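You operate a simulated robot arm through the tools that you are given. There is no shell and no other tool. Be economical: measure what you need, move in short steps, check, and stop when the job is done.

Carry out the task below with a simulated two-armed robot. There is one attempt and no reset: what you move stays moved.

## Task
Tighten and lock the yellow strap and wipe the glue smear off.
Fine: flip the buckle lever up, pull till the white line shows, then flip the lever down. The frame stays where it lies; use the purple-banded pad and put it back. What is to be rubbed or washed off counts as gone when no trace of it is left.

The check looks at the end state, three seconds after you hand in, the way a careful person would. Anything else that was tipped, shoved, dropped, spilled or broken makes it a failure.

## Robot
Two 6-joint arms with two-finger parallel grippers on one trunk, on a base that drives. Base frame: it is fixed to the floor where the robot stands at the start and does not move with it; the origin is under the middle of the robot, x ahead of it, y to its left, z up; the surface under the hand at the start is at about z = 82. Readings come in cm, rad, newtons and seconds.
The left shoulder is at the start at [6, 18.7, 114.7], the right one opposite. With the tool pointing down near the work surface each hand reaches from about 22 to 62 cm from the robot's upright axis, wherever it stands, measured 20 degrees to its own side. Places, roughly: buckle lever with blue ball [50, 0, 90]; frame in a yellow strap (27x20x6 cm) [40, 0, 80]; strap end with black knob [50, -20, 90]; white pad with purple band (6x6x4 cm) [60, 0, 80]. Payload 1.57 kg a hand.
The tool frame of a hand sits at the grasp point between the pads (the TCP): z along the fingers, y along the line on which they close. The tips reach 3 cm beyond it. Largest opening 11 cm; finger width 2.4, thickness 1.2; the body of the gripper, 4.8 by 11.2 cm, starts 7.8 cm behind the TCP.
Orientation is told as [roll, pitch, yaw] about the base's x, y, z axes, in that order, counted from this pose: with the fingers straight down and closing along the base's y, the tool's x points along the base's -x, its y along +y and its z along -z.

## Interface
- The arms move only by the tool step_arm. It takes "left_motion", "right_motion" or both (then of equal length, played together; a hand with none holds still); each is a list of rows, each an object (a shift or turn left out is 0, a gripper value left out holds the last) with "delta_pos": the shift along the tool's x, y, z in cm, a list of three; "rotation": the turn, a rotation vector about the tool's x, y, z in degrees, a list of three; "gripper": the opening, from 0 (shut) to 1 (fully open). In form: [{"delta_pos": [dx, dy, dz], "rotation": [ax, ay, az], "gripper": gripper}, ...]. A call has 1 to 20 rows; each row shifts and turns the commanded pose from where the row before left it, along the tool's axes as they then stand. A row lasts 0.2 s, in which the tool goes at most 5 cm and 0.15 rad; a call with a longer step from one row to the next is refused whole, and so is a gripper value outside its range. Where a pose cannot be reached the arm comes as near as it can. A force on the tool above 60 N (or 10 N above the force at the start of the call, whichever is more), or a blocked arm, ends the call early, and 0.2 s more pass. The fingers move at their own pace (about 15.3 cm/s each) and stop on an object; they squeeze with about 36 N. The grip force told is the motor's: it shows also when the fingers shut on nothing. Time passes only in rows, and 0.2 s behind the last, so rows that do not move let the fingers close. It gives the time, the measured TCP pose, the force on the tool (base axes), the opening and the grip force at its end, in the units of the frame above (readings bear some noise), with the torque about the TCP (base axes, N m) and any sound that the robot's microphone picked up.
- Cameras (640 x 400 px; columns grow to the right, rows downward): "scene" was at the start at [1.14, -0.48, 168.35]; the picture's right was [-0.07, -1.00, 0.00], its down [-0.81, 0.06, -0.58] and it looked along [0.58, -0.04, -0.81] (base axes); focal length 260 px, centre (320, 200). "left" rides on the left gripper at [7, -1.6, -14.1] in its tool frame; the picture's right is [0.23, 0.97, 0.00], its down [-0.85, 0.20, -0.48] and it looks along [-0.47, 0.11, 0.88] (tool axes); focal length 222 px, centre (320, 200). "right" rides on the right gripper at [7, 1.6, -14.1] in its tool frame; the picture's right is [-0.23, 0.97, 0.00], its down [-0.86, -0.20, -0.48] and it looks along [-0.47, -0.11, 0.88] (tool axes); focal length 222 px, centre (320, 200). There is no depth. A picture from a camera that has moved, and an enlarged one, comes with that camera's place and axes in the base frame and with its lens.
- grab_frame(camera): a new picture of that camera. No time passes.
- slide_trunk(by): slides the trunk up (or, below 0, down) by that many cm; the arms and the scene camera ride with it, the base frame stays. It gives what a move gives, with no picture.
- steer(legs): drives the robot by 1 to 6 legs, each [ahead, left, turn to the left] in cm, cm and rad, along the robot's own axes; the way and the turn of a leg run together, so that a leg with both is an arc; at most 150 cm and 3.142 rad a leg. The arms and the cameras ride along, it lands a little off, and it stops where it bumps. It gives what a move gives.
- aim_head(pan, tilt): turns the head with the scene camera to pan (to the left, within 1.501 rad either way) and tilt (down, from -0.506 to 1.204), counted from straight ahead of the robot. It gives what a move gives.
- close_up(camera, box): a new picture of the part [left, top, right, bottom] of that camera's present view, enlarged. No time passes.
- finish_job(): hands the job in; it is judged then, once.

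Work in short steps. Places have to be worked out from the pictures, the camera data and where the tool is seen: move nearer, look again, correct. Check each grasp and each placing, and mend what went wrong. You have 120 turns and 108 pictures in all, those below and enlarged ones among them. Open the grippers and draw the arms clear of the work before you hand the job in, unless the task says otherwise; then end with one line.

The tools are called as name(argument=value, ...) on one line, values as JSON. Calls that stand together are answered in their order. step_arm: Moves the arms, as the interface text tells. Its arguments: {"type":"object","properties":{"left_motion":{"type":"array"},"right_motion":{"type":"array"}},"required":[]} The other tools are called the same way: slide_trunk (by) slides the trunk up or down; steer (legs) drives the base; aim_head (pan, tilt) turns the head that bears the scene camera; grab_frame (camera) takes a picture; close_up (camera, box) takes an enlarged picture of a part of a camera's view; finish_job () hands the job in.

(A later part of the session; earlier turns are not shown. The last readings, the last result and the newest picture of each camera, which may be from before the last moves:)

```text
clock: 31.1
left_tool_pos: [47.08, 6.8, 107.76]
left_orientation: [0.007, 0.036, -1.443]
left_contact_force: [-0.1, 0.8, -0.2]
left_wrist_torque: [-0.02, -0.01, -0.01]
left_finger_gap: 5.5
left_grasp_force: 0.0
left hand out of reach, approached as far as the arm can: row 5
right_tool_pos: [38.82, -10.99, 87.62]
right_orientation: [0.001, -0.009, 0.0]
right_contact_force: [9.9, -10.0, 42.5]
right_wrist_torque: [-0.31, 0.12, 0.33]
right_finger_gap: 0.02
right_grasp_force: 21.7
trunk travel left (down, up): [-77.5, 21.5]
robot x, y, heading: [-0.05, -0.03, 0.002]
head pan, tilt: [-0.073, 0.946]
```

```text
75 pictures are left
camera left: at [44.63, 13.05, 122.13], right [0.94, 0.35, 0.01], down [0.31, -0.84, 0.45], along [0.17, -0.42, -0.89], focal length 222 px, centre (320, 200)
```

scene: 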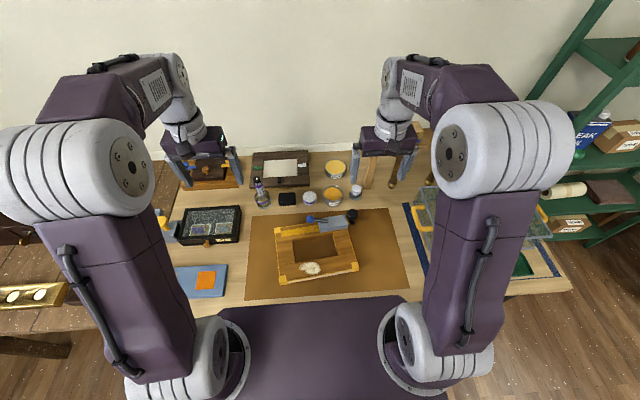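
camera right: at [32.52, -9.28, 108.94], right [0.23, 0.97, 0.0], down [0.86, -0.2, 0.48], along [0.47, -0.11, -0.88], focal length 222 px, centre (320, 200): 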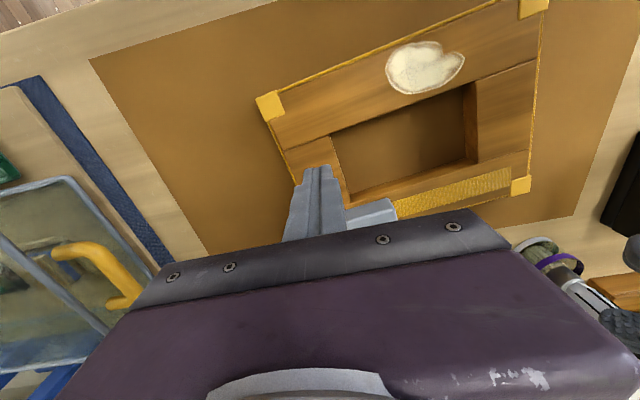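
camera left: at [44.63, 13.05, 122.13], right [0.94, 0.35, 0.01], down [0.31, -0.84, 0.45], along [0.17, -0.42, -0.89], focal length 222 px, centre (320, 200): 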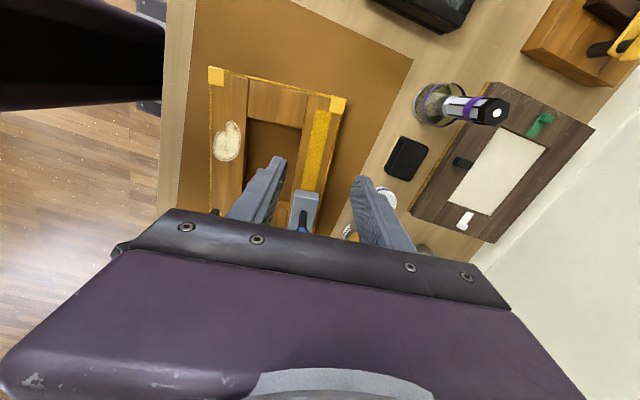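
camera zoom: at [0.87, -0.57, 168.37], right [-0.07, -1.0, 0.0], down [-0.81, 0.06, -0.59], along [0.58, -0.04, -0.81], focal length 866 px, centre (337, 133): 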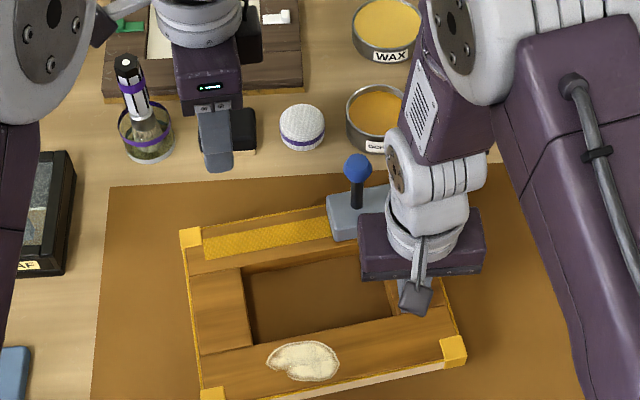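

The lever stands upright and the frame hasn't moved. Now the right hand lifts and turns for the knob, while the left closes and moves over the left rail as the next hold-down.

step_arm(left_motion=[{"gripper": 0, "rotation": [0, -2, 0]}, {}, {"delta_pos": [0.6, -1.5, 0]}, {"delta_pos": [0.6, -1.5, 0]}, {"delta_pos": [0.6, -1.5, 0]}, {"delta_pos": [0.6, -1.5, 0]}, {"delta_pos": [0.7, -1.3, 0]}, {"delta_pos": [0, 0, 2.5]}, {"delta_pos": [0, 0, 2.5]}, {"delta_pos": [0, 0, 2.5]}, {"delta_pos": [0, 0, 2.5]}, {"delta_pos": [0, 0, 2.5]}, {"delta_pos": [0, 0, 2.5]}, {"delta_pos": [0, 0, 2.5]}, {}, {}, {}, {}], right_motion=[{"delta_pos": [0, 0, -1]}, {"delta_pos": [0, 0, -4]}, {"delta_pos": [0, 0, -4]}, {"delta_pos": [0, 0, -4]}, {"delta_pos": [0, 0, -4]}, {"rotation": [0, 0, -8.08]}, {"rotation": [0, 0, -8.08]}, {"rotation": [0, 0, -8.08]}, {"rotation": [0, 0, -8.08]}, {"rotation": [0, 0, -8.08]}, {"rotation": [0, 0, -8.08]}, {"rotation": [0, 0, -8.08]}, {"rotation": [0, 0, -8.08]}, {"rotation": [0, 0, -8.08]}, {"rotation": [0, 0, -8.08]}, {"rotation": [0, 0, -8.08]}, {"rotation": [0, 0, -8.08]}, {"gripper": 0.5}])

close_up(camera="scene", box=[230, 140, 410, 300])

```text
clock: 34.9
left_tool_pos: [39.65, 9.0, 89.94]
left_orientation: [0.003, 0.001, -1.443]
left_contact_force: [-0.8, 0.5, -0.2]
left_wrist_torque: [0.01, -0.02, -0.01]
left_finger_gap: 0.0
left_grasp_force: 21.6
right_tool_pos: [38.78, -10.95, 104.53]
right_orientation: [-0.004, 0.0, 1.696]
right_contact_force: [-0.7, 0.6, 0.8]
right_wrist_torque: [0.01, -0.02, -0.04]
right_finger_gap: 5.51
right_grasp_force: 0.1
trunk travel left (down, up): [-77.5, 21.5]
robot x, y, heading: [-0.15, 0.23, 0.002]
head pan, tilt: [-0.073, 0.946]
```

```text
2.50 times, centred on (320, 220) of scene
camera zoom: at [1.14, -0.48, 168.35], right [-0.07, -1.0, 0.0], down [-0.81, 0.06, -0.58], along [0.58, -0.04, -0.81], focal length 650 px, centre (320, 150)
```

zoom: 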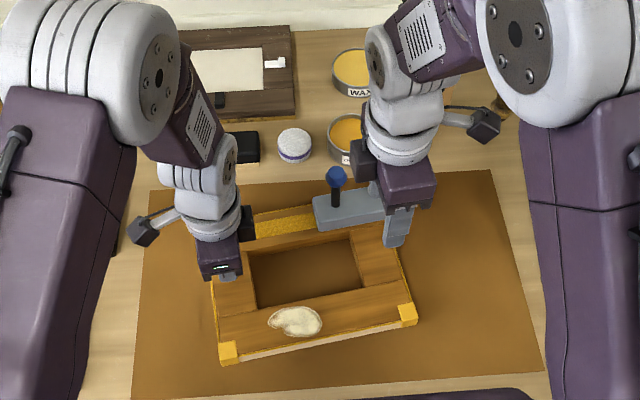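

The frame has shifted by 0.4 cm at most. I take the right hand above the knob and look.

step_arm(right_motion=[{"delta_pos": [1.5, -2.75, 0]}, {"delta_pos": [1.5, -2.75, 0]}, {"delta_pos": [1.5, -2.75, 0.5]}, {"delta_pos": [1.4, -2.7, 1]}, {"delta_pos": [0, 0, 2]}, {}])

close_up(camera="right", box=[220, 60, 420, 240])

```text
clock: 36.3
left_tool_pos: [39.58, 9.11, 90.05]
left_orientation: [0.004, 0.003, -1.445]
left_contact_force: [0.1, -0.5, 1.1]
left_wrist_torque: [-0.01, 0.02, 0.0]
left_finger_gap: 0.0
left_grasp_force: 21.6
right_tool_pos: [50.31, -15.53, 101.09]
right_orientation: [-0.006, 0.0, 1.694]
right_contact_force: [-0.8, 1.0, 0.0]
right_wrist_torque: [0.0, -0.02, -0.02]
right_finger_gap: 5.49
right_grasp_force: 0.0
trunk travel left (down, up): [-77.5, 21.5]
robot x, y, heading: [-0.3, -0.0, 0.002]
head pan, tilt: [-0.073, 0.946]
```

```text
2.22 times, centred on (320, 150) of right
camera zoom: at [49.58, -22.6, 115.22], right [-0.99, 0.11, 0.0], down [0.09, 0.87, 0.48], along [0.06, 0.48, -0.88], focal length 494 px, centre (320, 311)
```

zoom: 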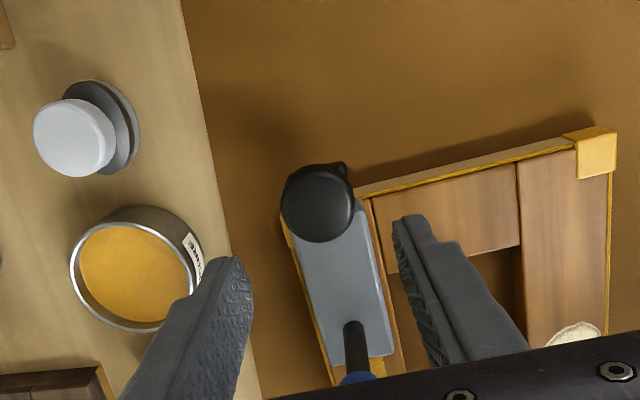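

The knob head is at about (50.7,-15.2), 3.8 cm wide. I open the right hand a little more and go down around it, and bring the left close to the rail.

step_arm(left_motion=[{"delta_pos": [0, 0, 0.5]}, {"delta_pos": [0, 0, 0.5]}, {"delta_pos": [0, 0, 0.5]}, {"delta_pos": [0, 0, 0.5]}, {}, {}], right_motion=[{"delta_pos": [-0.2, -0.4, 2.5], "gripper": 0.62}, {"delta_pos": [0, 0, 2.5]}, {"delta_pos": [0, 0, 2.5]}, {"delta_pos": [0, 0, 2]}, {"delta_pos": [0, 0, 1.8]}, {}])

close_up(camera="right", box=[220, 60, 420, 240])

close_up(camera="scene", box=[290, 160, 410, 260])

```text
clock: 37.7
left_tool_pos: [39.74, 9.04, 88.12]
left_orientation: [0.004, 0.002, -1.444]
left_contact_force: [-0.4, 0.0, -0.4]
left_wrist_torque: [0.03, 0.0, -0.02]
left_finger_gap: 0.0
left_grasp_force: 21.1
right_tool_pos: [50.72, -15.15, 89.8]
right_orientation: [-0.004, 0.0, 1.693]
right_contact_force: [0.2, -0.3, -0.1]
right_wrist_torque: [-0.02, 0.0, 0.0]
right_finger_gap: 6.82
right_grasp_force: 0.0
trunk travel left (down, up): [-77.5, 21.5]
robot x, y, heading: [0.08, 0.08, -0.0]
head pan, tilt: [-0.073, 0.946]
```

```text
2.22 times, centred on (320, 150) of right
camera zoom: at [50.09, -22.31, 103.94], right [-0.99, 0.11, 0.0], down [0.09, 0.87, 0.48], along [0.06, 0.48, -0.88], focal length 494 px, centre (320, 311)
```

zoom: 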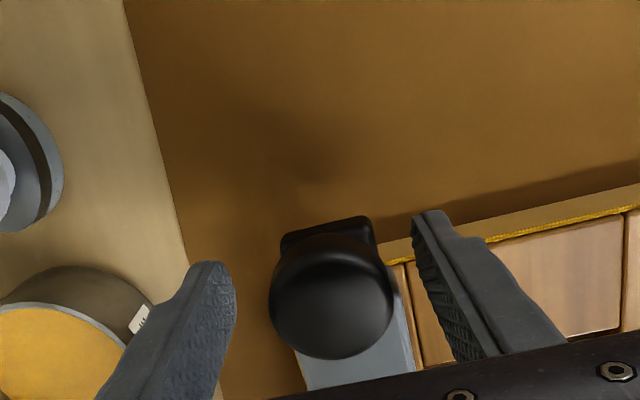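

```text
4.00 times, centred on (350, 210) of scene
camera zoom: at [1.13, -0.48, 168.35], right [-0.07, -1.0, 0.0], down [-0.81, 0.06, -0.58], along [0.58, -0.04, -0.81], focal length 1039 px, centre (200, 160)
```

zoom: 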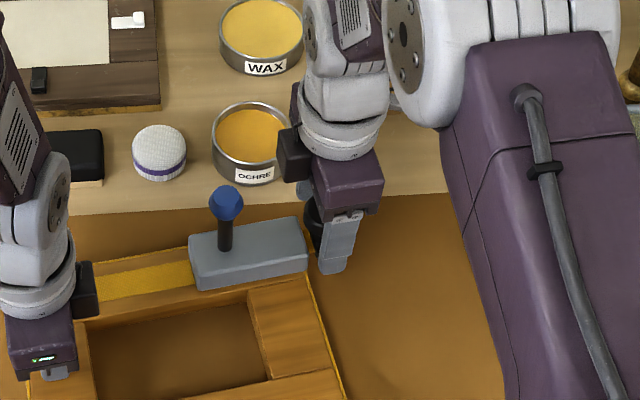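

The fingers flank the knob symmetrically. I close on it and let the left feel for the rail.

step_arm(left_motion=[{"delta_pos": [0, 0, 0.15]}, {"delta_pos": [0, 0, 0.15]}, {"delta_pos": [0, 0, 0.1]}, {}, {}, {}], right_motion=[{"gripper": 0.45}, {"gripper": 0.38}, {"gripper": 0.3}, {"gripper": 0.0}, {}, {}])

close_up(camera="right", box=[220, 60, 420, 240])

```text
clock: 39.1
left_tool_pos: [39.68, 9.07, 87.64]
left_orientation: [0.004, 0.002, -1.443]
left_contact_force: [-0.4, 0.3, 0.9]
left_wrist_torque: [-0.01, 0.0, -0.04]
left_finger_gap: 0.02
left_grasp_force: 21.3
right_tool_pos: [50.83, -15.19, 89.93]
right_orientation: [-0.005, -0.002, 1.694]
right_contact_force: [-1.7, 0.0, -0.1]
right_wrist_torque: [-0.04, 0.04, 0.03]
right_finger_gap: 3.65
right_grasp_force: 36.2
trunk travel left (down, up): [-77.5, 21.5]
robot x, y, heading: [-0.04, -0.35, -0.002]
head pan, tilt: [-0.073, 0.946]
```

```text
2.22 times, centred on (320, 150) of right
camera zoom: at [50.09, -22.32, 103.95], right [-0.99, 0.11, 0.0], down [0.09, 0.87, 0.48], along [0.06, 0.48, -0.88], focal length 494 px, centre (320, 311)
```

zoom: 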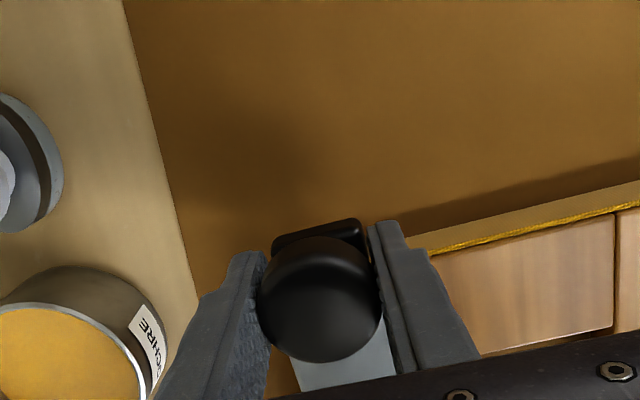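

The knob is gripped. I press with the left hand until it bears.

step_arm(left_motion=[{"delta_pos": [0, 0, 0.12]}, {"delta_pos": [0, 0, 0.12]}])

step_arm(left_motion=[{"delta_pos": [0, 0, 0.12]}])

```text
clock: 39.7
left_tool_pos: [39.66, 9.02, 87.61]
left_orientation: [0.009, 0.002, -1.444]
left_contact_force: [-3.2, 2.4, 30.0]
left_wrist_torque: [-0.24, 0.08, -0.34]
left_finger_gap: 0.02
left_grasp_force: 20.9
right_tool_pos: [50.69, -15.24, 89.9]
right_orientation: [-0.008, 0.001, 1.693]
right_contact_force: [3.6, 0.4, -4.0]
right_wrist_torque: [-0.7, -0.02, -0.2]
right_finger_gap: 3.63
right_grasp_force: 35.2
trunk travel left (down, up): [-77.5, 21.5]
robot x, y, heading: [-0.29, 0.07, -0.001]
head pan, tilt: [-0.073, 0.946]
```

```text
clock: 40.1
left_tool_pos: [39.65, 9.05, 87.64]
left_orientation: [0.011, 0.001, -1.443]
left_contact_force: [-1.9, 6.3, 56.1]
left_wrist_torque: [-0.43, 0.0, -0.62]
left_finger_gap: 0.0
left_grasp_force: 21.2
right_tool_pos: [50.73, -15.16, 90.03]
right_orientation: [-0.009, 0.0, 1.693]
right_contact_force: [5.2, -0.1, -5.9]
right_wrist_torque: [-0.58, -0.04, -0.16]
right_finger_gap: 3.66
right_grasp_force: 36.0
trunk travel left (down, up): [-77.5, 21.5]
robot x, y, heading: [-0.01, -0.05, -0.002]
head pan, tilt: [-0.073, 0.946]
```

Left bears with 56 N; I ease it off slightly and start pulling the strap along its run in small steps.

step_arm(left_motion=[{"delta_pos": [0, 0, -0.1]}, {}, {}, {}], right_motion=[{}, {"delta_pos": [0.3, 0, 0]}, {"delta_pos": [0.3, 0, 0]}, {"delta_pos": [0.3, 0, 0]}])

close_up(camera="scene", box=[230, 140, 410, 300])

close_up(camera="right", box=[220, 60, 420, 240])

```text
clock: 41.1
left_tool_pos: [39.77, 8.9, 87.63]
left_orientation: [0.008, 0.001, -1.444]
left_contact_force: [7.4, 4.5, 46.9]
left_wrist_torque: [-0.03, -0.12, -0.43]
left_finger_gap: 0.0
left_grasp_force: 20.9
right_tool_pos: [50.73, -16.31, 89.94]
right_orientation: [-0.007, 0.0, 1.693]
right_contact_force: [0.7, 1.6, 0.2]
right_wrist_torque: [0.77, 0.1, -0.19]
right_finger_gap: 3.66
right_grasp_force: 35.9
trunk travel left (down, up): [-77.5, 21.5]
robot x, y, heading: [-0.02, -0.27, 0.003]
head pan, tilt: [-0.073, 0.946]
```

```text
2.50 times, centred on (320, 220) of scene
camera zoom: at [0.85, -0.54, 168.36], right [-0.07, -1.0, 0.0], down [-0.81, 0.06, -0.59], along [0.58, -0.04, -0.81], focal length 650 px, centre (320, 150)
```

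zoom: 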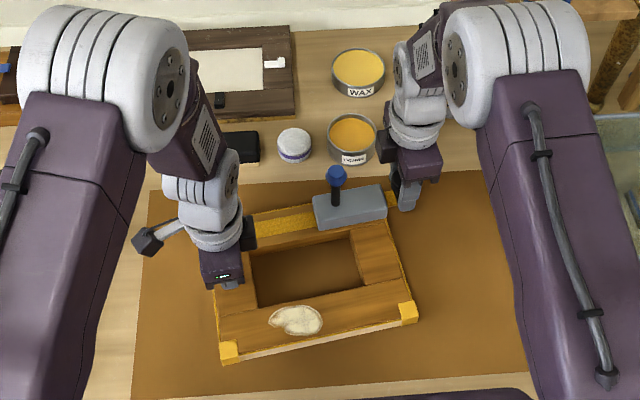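

```text
2.22 times, centred on (320, 150) of right
camera zoom: at [49.99, -23.36, 103.98], right [-0.99, 0.11, -0.01], down [0.09, 0.87, 0.48], along [0.06, 0.48, -0.88], focal length 494 px, centre (320, 311)
```

zoom: 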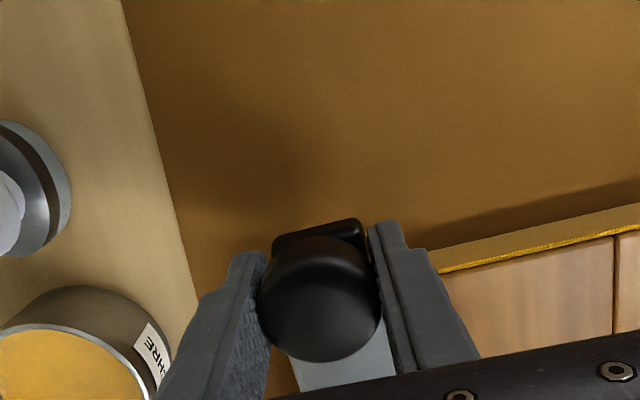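

The strap is sliding out easily and the buckle stays. I go on pulling and watch for the white line.

step_arm(right_motion=[{"delta_pos": [0.3, 0, 0]}, {"delta_pos": [0.3, 0, 0]}, {"delta_pos": [0.3, 0, 0]}, {}])

close_up(camera="scene", box=[310, 180, 390, 240])

```text
clock: 42.1
left_tool_pos: [39.67, 8.97, 87.49]
left_orientation: [0.008, 0.002, -1.441]
left_contact_force: [9.6, 3.4, 45.5]
left_wrist_torque: [0.02, -0.16, -0.28]
left_finger_gap: 0.01
left_grasp_force: 21.5
right_tool_pos: [50.88, -17.2, 89.84]
right_orientation: [-0.008, -0.001, 1.693]
right_contact_force: [2.5, -0.3, 0.4]
right_wrist_torque: [-0.08, 0.02, 0.09]
right_finger_gap: 3.68
right_grasp_force: 36.4
trunk travel left (down, up): [-77.5, 21.5]
robot x, y, heading: [-0.07, -0.15, -0.002]
head pan, tilt: [-0.073, 0.946]
```

```text
6.67 times, centred on (350, 210) of scene
camera zoom: at [0.88, -0.56, 168.37], right [-0.07, -1.0, 0.0], down [-0.81, 0.06, -0.59], along [0.58, -0.04, -0.81], focal length 1732 px, centre (120, 133)
```

zoom: 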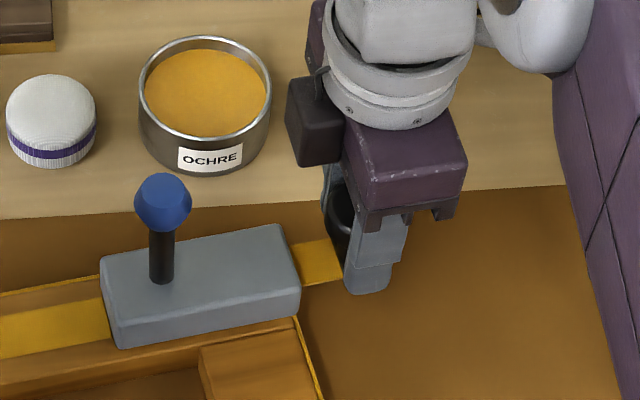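

No white line yet; I continue by another 1.2 cm.

step_arm(right_motion=[{"delta_pos": [0.3, 0, 0]}, {"delta_pos": [0.3, 0, 0]}, {"delta_pos": [0.3, 0, 0]}, {"delta_pos": [0.3, 0, 0]}, {}])

close_up(camera="scene", box=[310, 180, 390, 240])

```text
clock: 43.3
left_tool_pos: [39.66, 8.96, 87.57]
left_orientation: [0.009, 0.002, -1.443]
left_contact_force: [10.1, 0.8, 43.8]
left_wrist_torque: [-0.12, -0.22, -0.08]
left_finger_gap: 0.02
left_grasp_force: 21.2
right_tool_pos: [51.05, -18.34, 89.87]
right_orientation: [-0.006, 0.001, 1.693]
right_contact_force: [3.5, 0.9, 2.9]
right_wrist_torque: [0.03, 0.04, 0.03]
right_finger_gap: 3.69
right_grasp_force: 36.4
trunk travel left (down, up): [-77.5, 21.5]
robot x, y, heading: [-0.29, 0.17, 0.003]
head pan, tilt: [-0.073, 0.946]
```

```text
6.67 times, centred on (350, 210) of scene
camera zoom: at [0.89, -0.57, 168.37], right [-0.07, -1.0, 0.0], down [-0.81, 0.06, -0.59], along [0.58, -0.04, -0.81], focal length 1732 px, centre (120, 133)
```

zoom: 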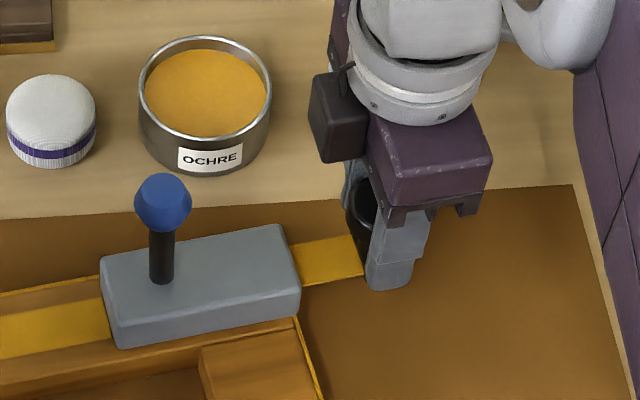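

step_arm(right_motion=[{"delta_pos": [0.3, 0, 0]}, {"delta_pos": [0.3, 0, 0]}, {"delta_pos": [0.3, 0, 0]}, {"delta_pos": [0.3, 0, 0]}, {}])

close_up(camera="scene", box=[310, 180, 390, 240])

```text
clock: 44.5
left_tool_pos: [39.74, 8.96, 87.67]
left_orientation: [0.01, 0.003, -1.444]
left_contact_force: [11.4, -0.1, 41.9]
left_wrist_torque: [-0.16, -0.24, -0.03]
left_finger_gap: 0.0
left_grasp_force: 20.9
right_tool_pos: [51.04, -19.67, 89.85]
right_orientation: [-0.008, 0.001, 1.693]
right_contact_force: [4.2, 0.3, 7.0]
right_wrist_torque: [0.12, 0.11, 0.05]
right_finger_gap: 3.65
right_grasp_force: 35.8
trunk travel left (down, up): [-77.5, 21.5]
robot x, y, heading: [-0.06, -0.03, 0.004]
head pan, tilt: [-0.073, 0.946]
```

```text
6.67 times, centred on (350, 210) of scene
camera zoom: at [0.88, -0.57, 168.37], right [-0.07, -1.0, 0.0], down [-0.81, 0.06, -0.59], along [0.58, -0.04, -0.81], focal length 1732 px, centre (120, 133)
```

zoom: 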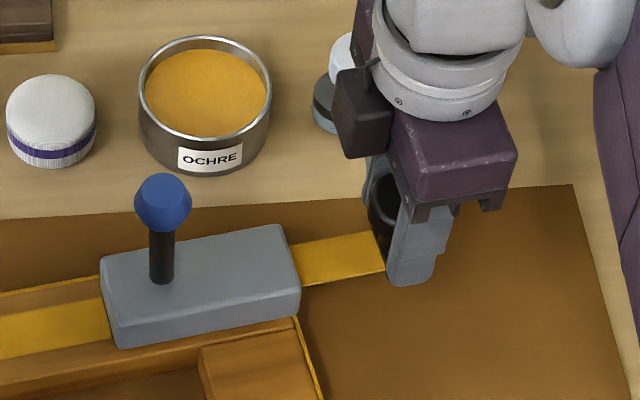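

Still only yellow strap, pulled out about 4.5 cm. I continue, giving way slightly to the side forces.

step_arm(right_motion=[{"delta_pos": [0.3, -0.1, -0.1]}, {"delta_pos": [0.3, 0, -0.05]}, {"delta_pos": [0.3, 0, 0]}, {"delta_pos": [0.3, 0, 0]}, {}])

close_up(camera="scene", box=[310, 180, 390, 240])

```text
clock: 45.7
left_tool_pos: [39.62, 9.09, 87.61]
left_orientation: [0.009, 0.001, -1.441]
left_contact_force: [9.2, 3.1, 45.9]
left_wrist_torque: [-0.17, -0.2, -0.31]
left_finger_gap: 0.0
left_grasp_force: 21.8
right_tool_pos: [51.25, -20.85, 89.78]
right_orientation: [-0.006, 0.001, 1.694]
right_contact_force: [-1.8, -0.4, -0.4]
right_wrist_torque: [-0.22, 0.15, 0.0]
right_finger_gap: 3.66
right_grasp_force: 35.4
trunk travel left (down, up): [-77.5, 21.5]
robot x, y, heading: [0.0, 0.18, 0.0]
head pan, tilt: [-0.073, 0.946]
```

```text
6.67 times, centred on (350, 210) of scene
camera zoom: at [0.86, -0.59, 168.36], right [-0.07, -1.0, 0.0], down [-0.81, 0.06, -0.59], along [0.58, -0.04, -0.81], focal length 1732 px, centre (120, 133)
```

zoom: 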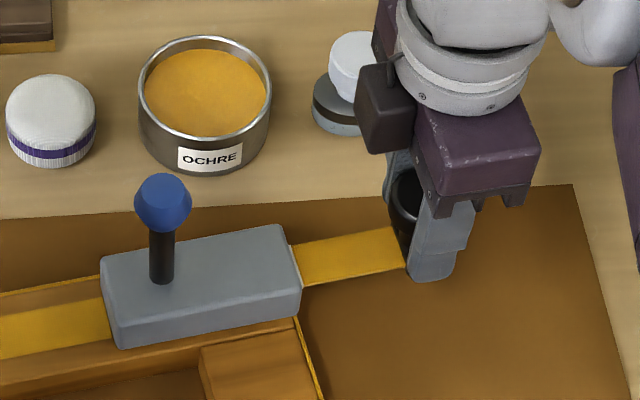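

A thin white edge is just appearing at the buckle's mouth. I pull 0.4 cm more.

step_arm(right_motion=[{"delta_pos": [0.2, 0, 0]}, {"delta_pos": [0.2, 0, 0]}, {}])

close_up(camera="scene", box=[330, 190, 370, 220])

```text
clock: 46.5
left_tool_pos: [39.64, 8.94, 87.58]
left_orientation: [0.009, 0.002, -1.442]
left_contact_force: [10.0, 4.8, 44.5]
left_wrist_torque: [-0.26, -0.24, 0.11]
left_finger_gap: 0.0
left_grasp_force: 21.1
right_tool_pos: [51.37, -21.12, 89.82]
right_orientation: [-0.006, 0.001, 1.692]
right_contact_force: [-3.4, -0.4, -1.0]
right_wrist_torque: [-0.23, 0.12, 0.17]
right_finger_gap: 3.68
right_grasp_force: 36.0
trunk travel left (down, up): [-77.5, 21.5]
robot x, y, heading: [-0.13, -0.25, -0.001]
head pan, tilt: [-0.073, 0.946]
```

```text
13.33 times, centred on (350, 205) of scene
camera zoom: at [0.83, -0.57, 168.36], right [-0.07, -1.0, 0.0], down [-0.81, 0.06, -0.59], along [0.58, -0.04, -0.81], focal length 3464 px, centre (-80, 133)
```

zoom: 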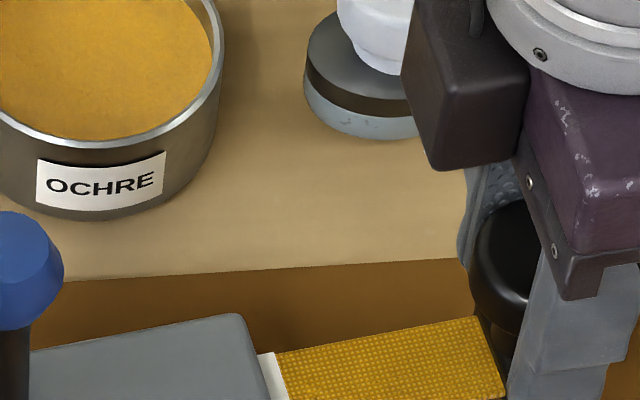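

The white line shows now. I open the right hand, lift it off the knob and check that the strap stays.

step_arm(right_motion=[{"gripper": 0.5}, {"gripper": 0.65}, {}, {"delta_pos": [0, 0, -3]}, {"delta_pos": [0, 0, -4]}, {"delta_pos": [0, 0, -4]}, {"delta_pos": [0, 0, -3], "gripper": 0}, {}])

close_up(camera="scene", box=[310, 180, 390, 240])

```text
clock: 48.3
left_tool_pos: [39.63, 8.97, 87.58]
left_orientation: [0.008, 0.001, -1.443]
left_contact_force: [10.8, 2.2, 42.9]
left_wrist_torque: [-0.09, -0.18, 0.16]
left_finger_gap: 0.0
left_grasp_force: 21.0
right_tool_pos: [51.23, -21.08, 103.9]
right_orientation: [-0.006, 0.001, 1.695]
right_contact_force: [-0.7, 0.9, -0.2]
right_wrist_torque: [0.01, 0.0, 0.02]
right_finger_gap: 0.0
right_grasp_force: 21.2
trunk travel left (down, up): [-77.5, 21.5]
robot x, y, heading: [0.37, 0.23, 0.0]
head pan, tilt: [-0.073, 0.946]
```

```text
6.67 times, centred on (350, 210) of scene
camera zoom: at [0.86, -0.57, 168.37], right [-0.07, -1.0, 0.0], down [-0.81, 0.06, -0.59], along [0.58, -0.04, -0.81], focal length 1732 px, centre (120, 133)
```

zoom: 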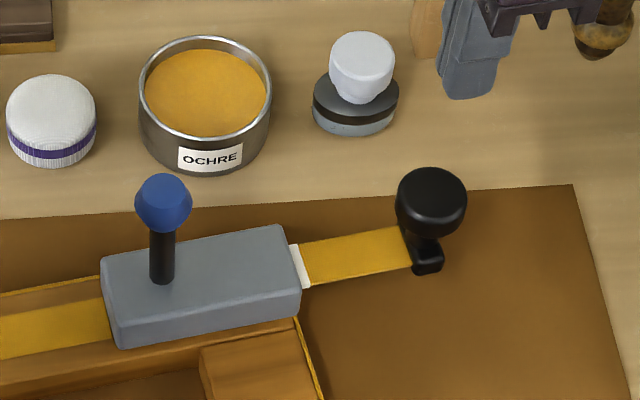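

The strap holds with the white line showing. I bring the closed right fingers to the -y side of the lever ball.

step_arm(right_motion=[{"delta_pos": [-2.8, 0.15, 0]}, {"delta_pos": [-2.8, 0.15, 0]}, {"delta_pos": [-2.8, 0.15, 0]}, {"delta_pos": [-2.8, 0.15, 1]}, {"delta_pos": [0, 0, 2.5]}, {"delta_pos": [0, 0, 2.5]}, {}])

close_up(camera="scene", box=[310, 180, 390, 240])

grab_frame(camera="right")

```text
clock: 49.9
left_tool_pos: [39.49, 9.01, 87.56]
left_orientation: [0.008, 0.002, -1.443]
left_contact_force: [9.4, 1.5, 42.2]
left_wrist_torque: [-0.11, -0.23, -0.1]
left_finger_gap: 0.0
left_grasp_force: 21.4
right_tool_pos: [49.42, -10.08, 97.83]
right_orientation: [-0.006, 0.0, 1.693]
right_contact_force: [0.3, -0.2, -0.2]
right_wrist_torque: [-0.01, 0.0, -0.03]
right_finger_gap: 0.0
right_grasp_force: 21.5
trunk travel left (down, up): [-77.5, 21.5]
robot x, y, heading: [0.19, -0.16, -0.002]
head pan, tilt: [-0.073, 0.946]
```

```text
6.67 times, centred on (350, 210) of scene
camera zoom: at [0.83, -0.57, 168.36], right [-0.07, -1.0, 0.0], down [-0.81, 0.06, -0.59], along [0.58, -0.04, -0.81], focal length 1732 px, centre (120, 133)
```

zoom: 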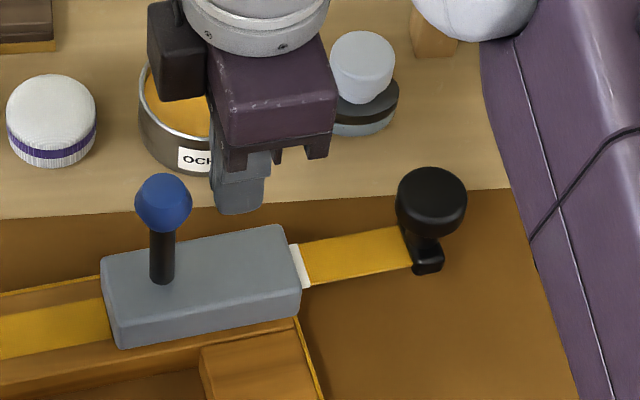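

```text
60 pictures are left
camera right: at [48.64, -17.16, 111.96], right [-0.99, 0.11, -0.01], down [0.09, 0.87, 0.48], along [0.06, 0.48, -0.88], focal length 222 px, centre (320, 200)
```

right: 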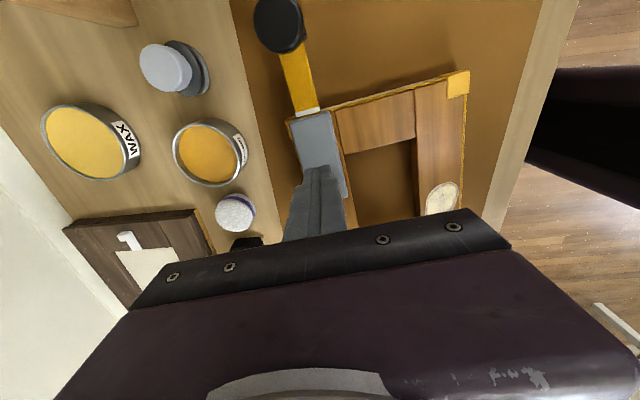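

The fingertips sit level with the ball, about 1 cm from it. I push it toward +y, watching the force.

step_arm(right_motion=[{"delta_pos": [-0.8, 0, -0.1]}, {"delta_pos": [-0.5, 0, -0.1]}, {"delta_pos": [-0.5, 0, -0.1]}, {"delta_pos": [-0.5, 0, 0]}, {"delta_pos": [-0.5, 0, 0]}, {"delta_pos": [-0.5, 0, 0]}, {}])

close_up(camera="scene", box=[290, 170, 390, 240])

```text
clock: 51.5
left_tool_pos: [39.63, 8.92, 87.64]
left_orientation: [0.009, 0.001, -1.441]
left_contact_force: [9.0, 0.6, 43.1]
left_wrist_torque: [-0.1, -0.23, 0.04]
left_finger_gap: 0.01
left_grasp_force: 21.1
right_tool_pos: [49.03, -6.68, 98.31]
right_orientation: [-0.007, 0.0, 1.695]
right_contact_force: [-0.3, -0.5, 0.4]
right_wrist_torque: [-0.01, 0.01, 0.03]
right_finger_gap: 0.0
right_grasp_force: 21.1
trunk travel left (down, up): [-77.5, 21.5]
robot x, y, heading: [0.27, -0.19, -0.001]
head pan, tilt: [-0.073, 0.946]
```

```text
5.71 times, centred on (340, 205) of scene
camera zoom: at [0.83, -0.57, 168.36], right [-0.07, -1.0, 0.0], down [-0.81, 0.06, -0.59], along [0.58, -0.04, -0.81], focal length 1485 px, centre (206, 171)
```

zoom: 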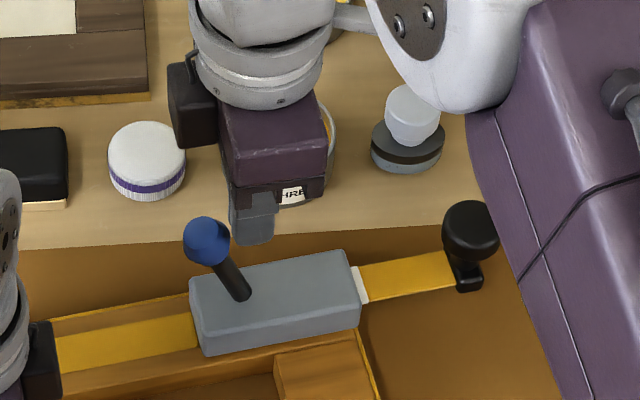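

The lever tips over with hardly any force. I follow the arc further.

step_arm(right_motion=[{"delta_pos": [-0.55, 0, 0.1]}, {"delta_pos": [-0.55, 0, 0.15]}, {"delta_pos": [-0.55, 0, 0.2]}, {"delta_pos": [-0.55, 0, 0.25]}, {"delta_pos": [-0.55, 0, 0.4]}, {"delta_pos": [-0.55, 0, 0.5]}, {"delta_pos": [-0.5, 0, 0.5]}, {}])

close_up(camera="scene", box=[290, 170, 390, 240])

```text
clock: 53.3
left_tool_pos: [39.65, 9.02, 87.55]
left_orientation: [0.008, 0.002, -1.444]
left_contact_force: [8.3, 0.0, 41.1]
left_wrist_torque: [-0.16, -0.22, 0.16]
left_finger_gap: 0.0
left_grasp_force: 21.5
right_tool_pos: [48.53, -2.98, 96.21]
right_orientation: [-0.008, -0.002, 1.693]
right_contact_force: [-0.5, 0.1, 0.5]
right_wrist_torque: [-0.01, 0.0, 0.02]
right_finger_gap: 0.0
right_grasp_force: 21.5
trunk travel left (down, up): [-77.5, 21.5]
robot x, y, heading: [0.03, 0.17, 0.0]
head pan, tilt: [-0.073, 0.946]
```

```text
5.71 times, centred on (340, 205) of scene
camera zoom: at [0.82, -0.58, 168.36], right [-0.07, -1.0, 0.0], down [-0.81, 0.06, -0.59], along [0.58, -0.04, -0.81], focal length 1485 px, centre (206, 171)
```

zoom: 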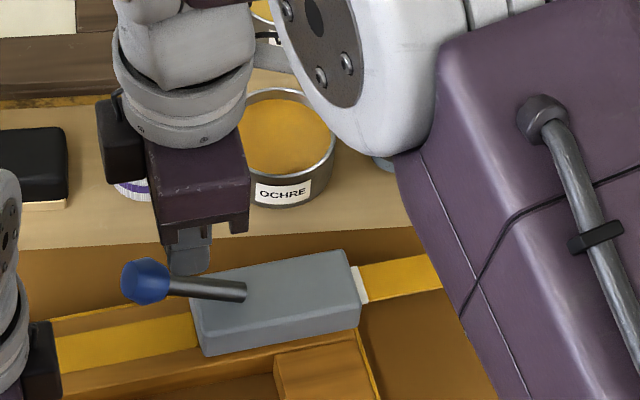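

The lever is nearly down. I move above the ball and press it down gently to make sure it seats.

step_arm(right_motion=[{"delta_pos": [0, 0, -1.5]}, {"delta_pos": [-1.2, 0, 0]}, {"delta_pos": [-1.2, 0, 0]}, {"delta_pos": [0, 0, 0.8]}, {"delta_pos": [0, 0, 0.5]}, {"delta_pos": [0, 0, 0.3]}, {"delta_pos": [0, 0, 0.3]}, {}])

close_up(camera="scene", box=[290, 170, 390, 240])

```text
clock: 55.1
left_tool_pos: [39.32, 9.01, 87.65]
left_orientation: [0.005, 0.003, -1.443]
left_contact_force: [9.7, -0.5, 13.5]
left_wrist_torque: [-0.2, -0.33, 0.14]
left_finger_gap: 0.0
left_grasp_force: 21.0
right_tool_pos: [48.2, -0.67, 96.1]
right_orientation: [-0.015, -0.003, 1.693]
right_contact_force: [-4.0, -3.3, 42.3]
right_wrist_torque: [0.0, 0.05, 0.08]
right_finger_gap: 0.0
right_grasp_force: 21.3
trunk travel left (down, up): [-77.5, 21.5]
robot x, y, heading: [-0.2, -0.01, -0.003]
head pan, tilt: [-0.073, 0.946]
```

```text
5.71 times, centred on (340, 205) of scene
camera zoom: at [0.41, -0.63, 168.39], right [-0.07, -1.0, 0.0], down [-0.81, 0.06, -0.59], along [0.59, -0.04, -0.81], focal length 1485 px, centre (206, 171)
```

zoom: 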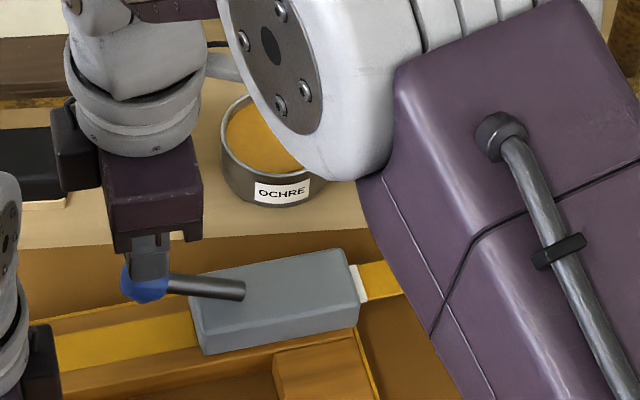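

42 N on the ball: the lever is on its stop. I lift the right hand first, then the left, and inspect.

step_arm(right_motion=[{"delta_pos": [0, 0, -0.5]}, {"delta_pos": [0, 0, -3]}, {"delta_pos": [0, 0, -4]}, {"delta_pos": [2, 0, -4]}, {"delta_pos": [4, 0, -2]}, {"delta_pos": [4, 0, 0]}, {"delta_pos": [4, 0, 0]}, {"delta_pos": [4, 0, 0]}, {}])

step_arm(left_motion=[{"delta_pos": [0, 0, -0.3]}, {"delta_pos": [0, 0, -2]}, {"delta_pos": [0, 0, -4]}, {"delta_pos": [2, 0, -4]}, {"delta_pos": [4, 0, -2]}, {"delta_pos": [3, 0, 0]}, {}])

close_up(camera="scene", box=[230, 140, 410, 300])

```text
clock: 57.1
left_tool_pos: [39.42, 8.97, 87.6]
left_orientation: [0.01, 0.002, -1.442]
left_contact_force: [-12.8, -1.9, 26.5]
left_wrist_torque: [-0.23, 0.4, -0.13]
left_finger_gap: 0.0
left_grasp_force: 21.1
right_tool_pos: [50.24, -18.53, 109.24]
right_orientation: [-0.007, -0.001, 1.694]
right_contact_force: [0.3, 0.1, 0.1]
right_wrist_torque: [0.0, -0.04, 0.04]
right_finger_gap: 0.0
right_grasp_force: 20.8
trunk travel left (down, up): [-77.5, 21.5]
robot x, y, heading: [-0.11, 0.21, 0.003]
head pan, tilt: [-0.073, 0.946]
```

```text
clock: 58.7
left_tool_pos: [38.41, 18.06, 99.84]
left_orientation: [0.003, 0.004, -1.444]
left_contact_force: [1.0, -0.2, -0.3]
left_wrist_torque: [0.01, -0.01, -0.01]
left_finger_gap: 0.01
left_grasp_force: 21.3
right_tool_pos: [50.61, -18.58, 109.12]
right_orientation: [-0.007, -0.001, 1.692]
right_contact_force: [0.0, 0.5, 0.2]
right_wrist_torque: [-0.03, 0.01, 0.0]
right_finger_gap: 0.0
right_grasp_force: 21.0
trunk travel left (down, up): [-77.5, 21.5]
robot x, y, heading: [0.02, 0.04, -0.005]
head pan, tilt: [-0.073, 0.946]
```

```text
2.50 times, centred on (320, 220) of scene
camera zoom: at [1.19, -0.55, 168.35], right [-0.07, -1.0, 0.0], down [-0.81, 0.06, -0.58], along [0.58, -0.04, -0.81], focal length 650 px, centre (320, 150)
```

zoom: 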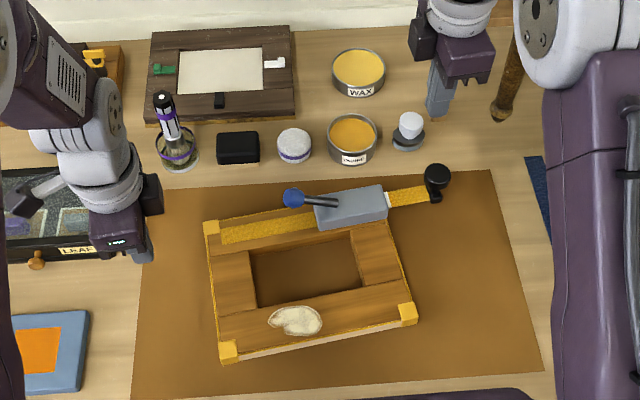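

The strap is tight with the lever locked, and the frame is within about 0.4 cm of its start. Next is the pad at about (64,-0.7): I bring the right hand, opened, above it.

step_arm(right_motion=[{"delta_pos": [-2.7, -2.6, 0], "gripper": 0.72}, {"delta_pos": [-2.7, -2.6, 0]}, {"delta_pos": [-2.7, -2.6, 0]}, {"delta_pos": [-2.7, -2.6, 0]}, {"delta_pos": [-2.7, -2.6, 0]}, {"delta_pos": [-2.6, -2.5, 2]}, {"delta_pos": [0, 0, 3]}, {"delta_pos": [0, 0, 3]}, {}])

grab_frame(camera="right")

close_up(camera="scene", box=[260, 140, 380, 220])

```text
clock: 60.7
left_tool_pos: [38.53, 18.02, 99.83]
left_orientation: [0.005, 0.001, -1.444]
left_contact_force: [-0.2, 0.7, 1.3]
left_wrist_torque: [0.02, -0.01, -0.02]
left_finger_gap: 0.03
left_grasp_force: 21.3
right_tool_pos: [57.56, -3.42, 101.35]
right_orientation: [-0.005, 0.001, 1.694]
right_contact_force: [1.2, 0.5, 0.0]
right_wrist_torque: [0.01, -0.02, -0.01]
right_finger_gap: 7.92
right_grasp_force: 0.0
right hand out of reach, approached as far as the arm can: row 4, 5, 6
trunk travel left (down, up): [-77.5, 21.5]
robot x, y, heading: [0.62, -0.15, 0.001]
head pan, tilt: [-0.073, 0.946]
```

```text
55 pictures are left
camera right: at [56.83, -10.54, 115.43], right [-0.99, 0.11, 0.0], down [0.09, 0.87, 0.48], along [0.06, 0.48, -0.88], focal length 222 px, centre (320, 200)
```

right: 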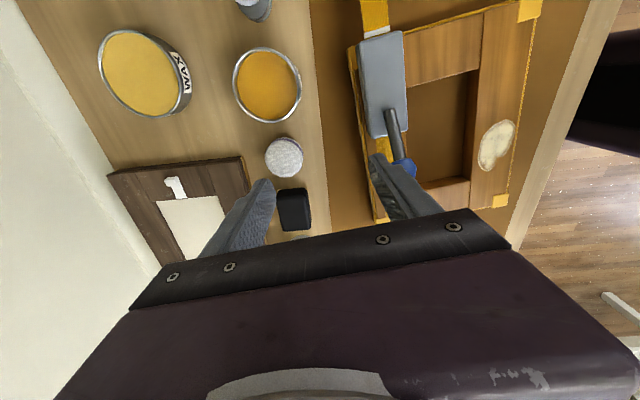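

```text
5.00 times, centred on (320, 180) of scene
camera zoom: at [1.16, -0.46, 168.35], right [-0.07, -1.0, 0.0], down [-0.81, 0.06, -0.58], along [0.58, -0.04, -0.81], focal length 1299 px, centre (320, 300)
```

zoom: 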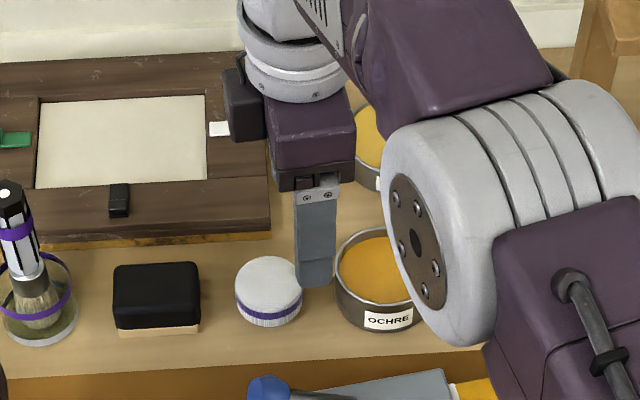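

The pad is at (63.7,-0.6), out of this hand's reach. I check how much room there is between base and table for driving a little ahead.

aim_head(pan=0, tilt=1.2)

grab_frame(camera="scene")

```text
clock: 61.5
left_tool_pos: [38.38, 17.89, 99.67]
left_orientation: [0.003, 0.001, -1.444]
left_contact_force: [0.4, 0.4, 0.0]
left_wrist_torque: [0.0, 0.0, 0.02]
left_finger_gap: 0.03
left_grasp_force: 21.1
right_tool_pos: [57.61, -3.51, 101.34]
right_orientation: [-0.006, 0.0, 1.692]
right_contact_force: [-0.1, 0.1, 0.0]
right_wrist_torque: [0.03, 0.0, 0.01]
right_finger_gap: 7.94
right_grasp_force: 0.0
trunk travel left (down, up): [-77.5, 21.5]
robot x, y, heading: [-0.05, 0.0, -0.0]
head pan, tilt: [0.0, 1.201]
```

```text
53 pictures are left
camera scene: at [-0.52, 0.06, 166.72], right [0.0, -1.0, 0.0], down [-0.93, 0.0, -0.36], along [0.36, 0.0, -0.93], focal length 260 px, centre (320, 200)
```

scene: 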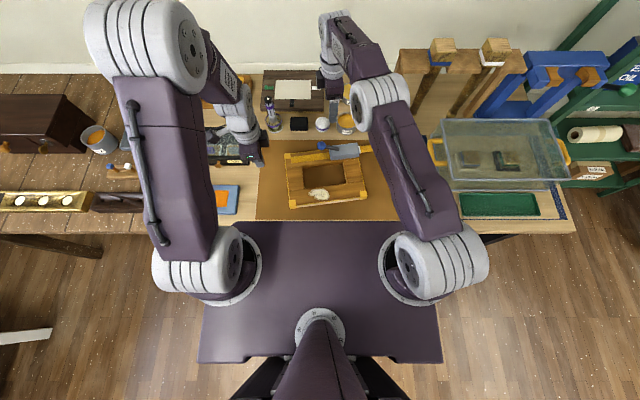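

The robot's plate ends around x=15 and the table begins around x=20. I drive 4 cm ahead with both hands well above everything.

steer(legs=[[4, 0, 0]])

```text
clock: 62.4
left_tool_pos: [41.82, 17.88, 100.17]
left_orientation: [0.007, 0.0, -1.443]
left_contact_force: [-1.1, -0.8, -0.5]
left_wrist_torque: [0.02, -0.05, 0.0]
left_finger_gap: 0.0
left_grasp_force: 21.1
right_tool_pos: [60.99, -3.38, 101.64]
right_orientation: [-0.011, 0.0, 1.694]
right_contact_force: [-0.5, 0.6, 0.4]
right_wrist_torque: [-0.01, -0.04, -0.02]
right_finger_gap: 7.89
right_grasp_force: 0.1
trunk travel left (down, up): [-77.5, 21.5]
robot x, y, heading: [3.98, -0.21, -0.002]
head pan, tilt: [0.0, 1.201]
```

No bump. I need about 4 cm more, so I drive on.

steer(legs=[[4, 0, 0]])

grab_frame(camera="scene")

```text
clock: 63.5
left_tool_pos: [42.76, 17.98, 99.85]
left_orientation: [0.005, 0.0, -1.442]
left_contact_force: [-0.1, 0.3, 0.1]
left_wrist_torque: [0.0, -0.01, 0.0]
left_finger_gap: 0.0
left_grasp_force: 20.9
right_tool_pos: [61.9, -3.43, 101.34]
right_orientation: [-0.007, 0.0, 1.693]
right_contact_force: [0.1, 1.1, -0.4]
right_wrist_torque: [-0.01, -0.01, 0.01]
right_finger_gap: 7.9
right_grasp_force: 0.2
trunk travel left (down, up): [-77.5, 21.5]
robot x, y, heading: [4.94, 0.28, 0.001]
head pan, tilt: [0.0, 1.201]
stopped in leg 1: the robot was blocked; the commanded pose is now the measured one
```

```text
52 pictures are left
camera scene: at [3.77, 0.08, 166.71], right [0.0, -1.0, 0.0], down [-0.93, 0.0, -0.36], along [0.36, 0.0, -0.93], focal length 260 px, centre (320, 200)
```

scene: 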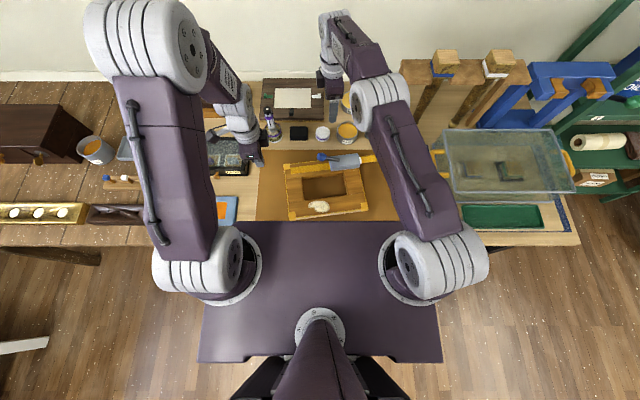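

The base is stopped at 4.3 cm ahead with nothing disturbed. For the last bit I turn the right hand to close across y and tilt it 15° forward.

step_arm(right_motion=[{"rotation": [0, 0, 8.08], "delta_pos": [0, 0, -0.5]}, {"rotation": [0, 0, 8.08]}, {"rotation": [0, 0, 8.08]}, {"rotation": [0, 0, 8.08]}, {"rotation": [0, 0, 8.08]}, {"rotation": [0, 0, 8.08]}, {"rotation": [0, 0, 8.08]}, {"rotation": [0, 0, 8.08]}, {"rotation": [0, 0, 8.08]}, {"rotation": [0, 0, 8.08]}, {"rotation": [0, 0, 8.08]}, {"rotation": [0, 0, 8.08]}, {"rotation": [0, -7.5, 0], "gripper": 0.62}, {"rotation": [0, -7.5, 0]}, {}])

grab_frame(camera="right")

```text
clock: 66.7
left_tool_pos: [42.9, 18.03, 99.68]
left_orientation: [0.004, 0.003, -1.441]
left_contact_force: [0.3, 0.6, -0.6]
left_wrist_torque: [-0.02, 0.03, -0.03]
left_finger_gap: 0.01
left_grasp_force: 20.8
right_tool_pos: [62.2, -3.32, 101.73]
right_orientation: [0.001, -0.268, 0.002]
right_contact_force: [0.5, 0.2, -0.4]
right_wrist_torque: [0.03, 0.06, -0.01]
right_finger_gap: 6.83
right_grasp_force: 0.0
trunk travel left (down, up): [-77.5, 21.5]
robot x, y, heading: [4.44, -0.3, -0.002]
head pan, tilt: [0.0, 1.201]
```

```text
51 pictures are left
camera right: at [51.82, -1.78, 113.63], right [0.22, 0.97, 0.06], down [0.7, -0.2, 0.69], along [0.68, -0.11, -0.72], focal length 222 px, centre (320, 200)
```

right: 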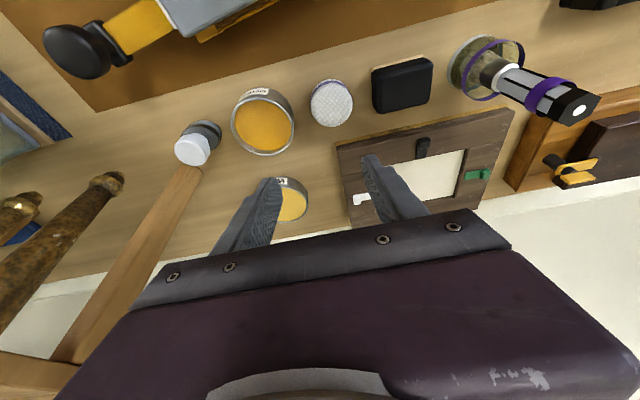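

Pad centre about (63.4,-0.9), with tight gaps on both sides: ochre tin at y=-5.9, black block at y=4.5. I descend partway, centred at y=-0.75 with a 6.6 cm opening, and recheck.

step_arm(right_motion=[{"delta_pos": [0.6, 1.3, 1], "gripper": 0.6}, {"delta_pos": [0.6, 1.27, 1]}, {"delta_pos": [0.65, 0, 2.5]}, {"delta_pos": [0, 0, 2.5]}, {"delta_pos": [0, 0, 2.5]}, {}])

grab_frame(camera="right")

```text
clock: 68.0
left_tool_pos: [42.92, 18.08, 99.83]
left_orientation: [0.002, 0.001, -1.442]
left_contact_force: [-0.1, 0.5, -0.2]
left_wrist_torque: [-0.01, 0.02, 0.01]
left_finger_gap: 0.01
left_grasp_force: 21.1
right_tool_pos: [62.71, -0.8, 92.21]
right_orientation: [0.002, -0.267, 0.001]
right_contact_force: [0.5, -0.9, -0.9]
right_wrist_torque: [-0.03, -0.01, -0.02]
right_finger_gap: 6.61
right_grasp_force: 0.1
trunk travel left (down, up): [-77.5, 21.5]
robot x, y, heading: [4.35, 0.29, 0.002]
head pan, tilt: [0.0, 1.201]
```

```text
50 pictures are left
camera right: at [52.44, 0.72, 103.97], right [0.22, 0.97, 0.06], down [0.7, -0.2, 0.69], along [0.68, -0.11, -0.72], focal length 222 px, centre (320, 200)
```

right: 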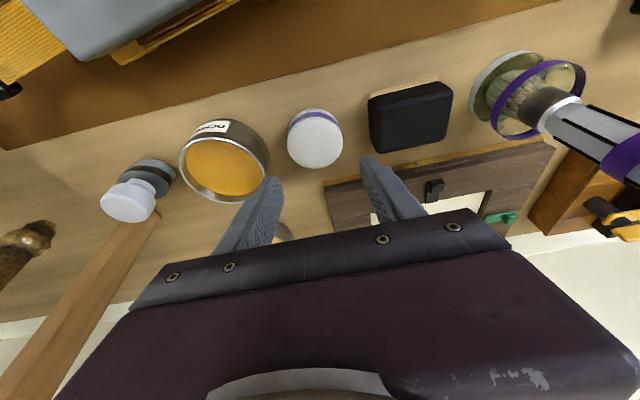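

Pad centre (63.0,-0.93) confirmed, and both gaps are fine. I go down straight to z=84.3 and look.

step_arm(right_motion=[{"delta_pos": [0.45, -0.05, 1.5]}, {"delta_pos": [0.45, 0, 1.5]}, {"delta_pos": [0.45, 0, 1.5]}, {"delta_pos": [0.45, 0, 1.5]}, {"delta_pos": [0.4, 0, 1.5]}, {}])

close_up(camera="right", box=[180, 90, 440, 260])

```text
clock: 69.5
left_tool_pos: [42.3, 18.08, 100.06]
left_orientation: [0.008, 0.0, -1.443]
left_contact_force: [0.2, 0.0, -0.7]
left_wrist_torque: [-0.05, -0.01, 0.03]
left_finger_gap: 0.01
left_grasp_force: 21.3
right_tool_pos: [62.58, -0.74, 85.25]
right_orientation: [0.004, -0.285, 0.001]
right_contact_force: [0.6, -2.4, 48.1]
right_wrist_torque: [-1.87, 0.11, 0.32]
right_finger_gap: 6.92
right_grasp_force: 1.3
trunk travel left (down, up): [-77.5, 21.5]
robot x, y, heading: [4.69, 0.17, -0.002]
head pan, tilt: [0.0, 1.201]
```

```text
2.35 times, centred on (310, 175) of right
camera zoom: at [52.0, 0.83, 96.84], right [0.22, 0.97, 0.07], down [0.69, -0.2, 0.7], along [0.69, -0.1, -0.71], focal length 523 px, centre (344, 259)
```

zoom: 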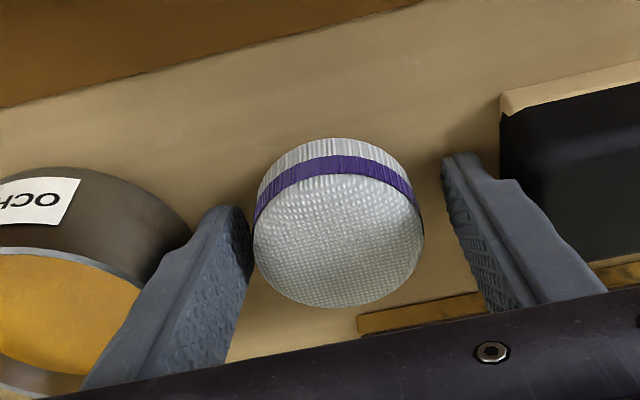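

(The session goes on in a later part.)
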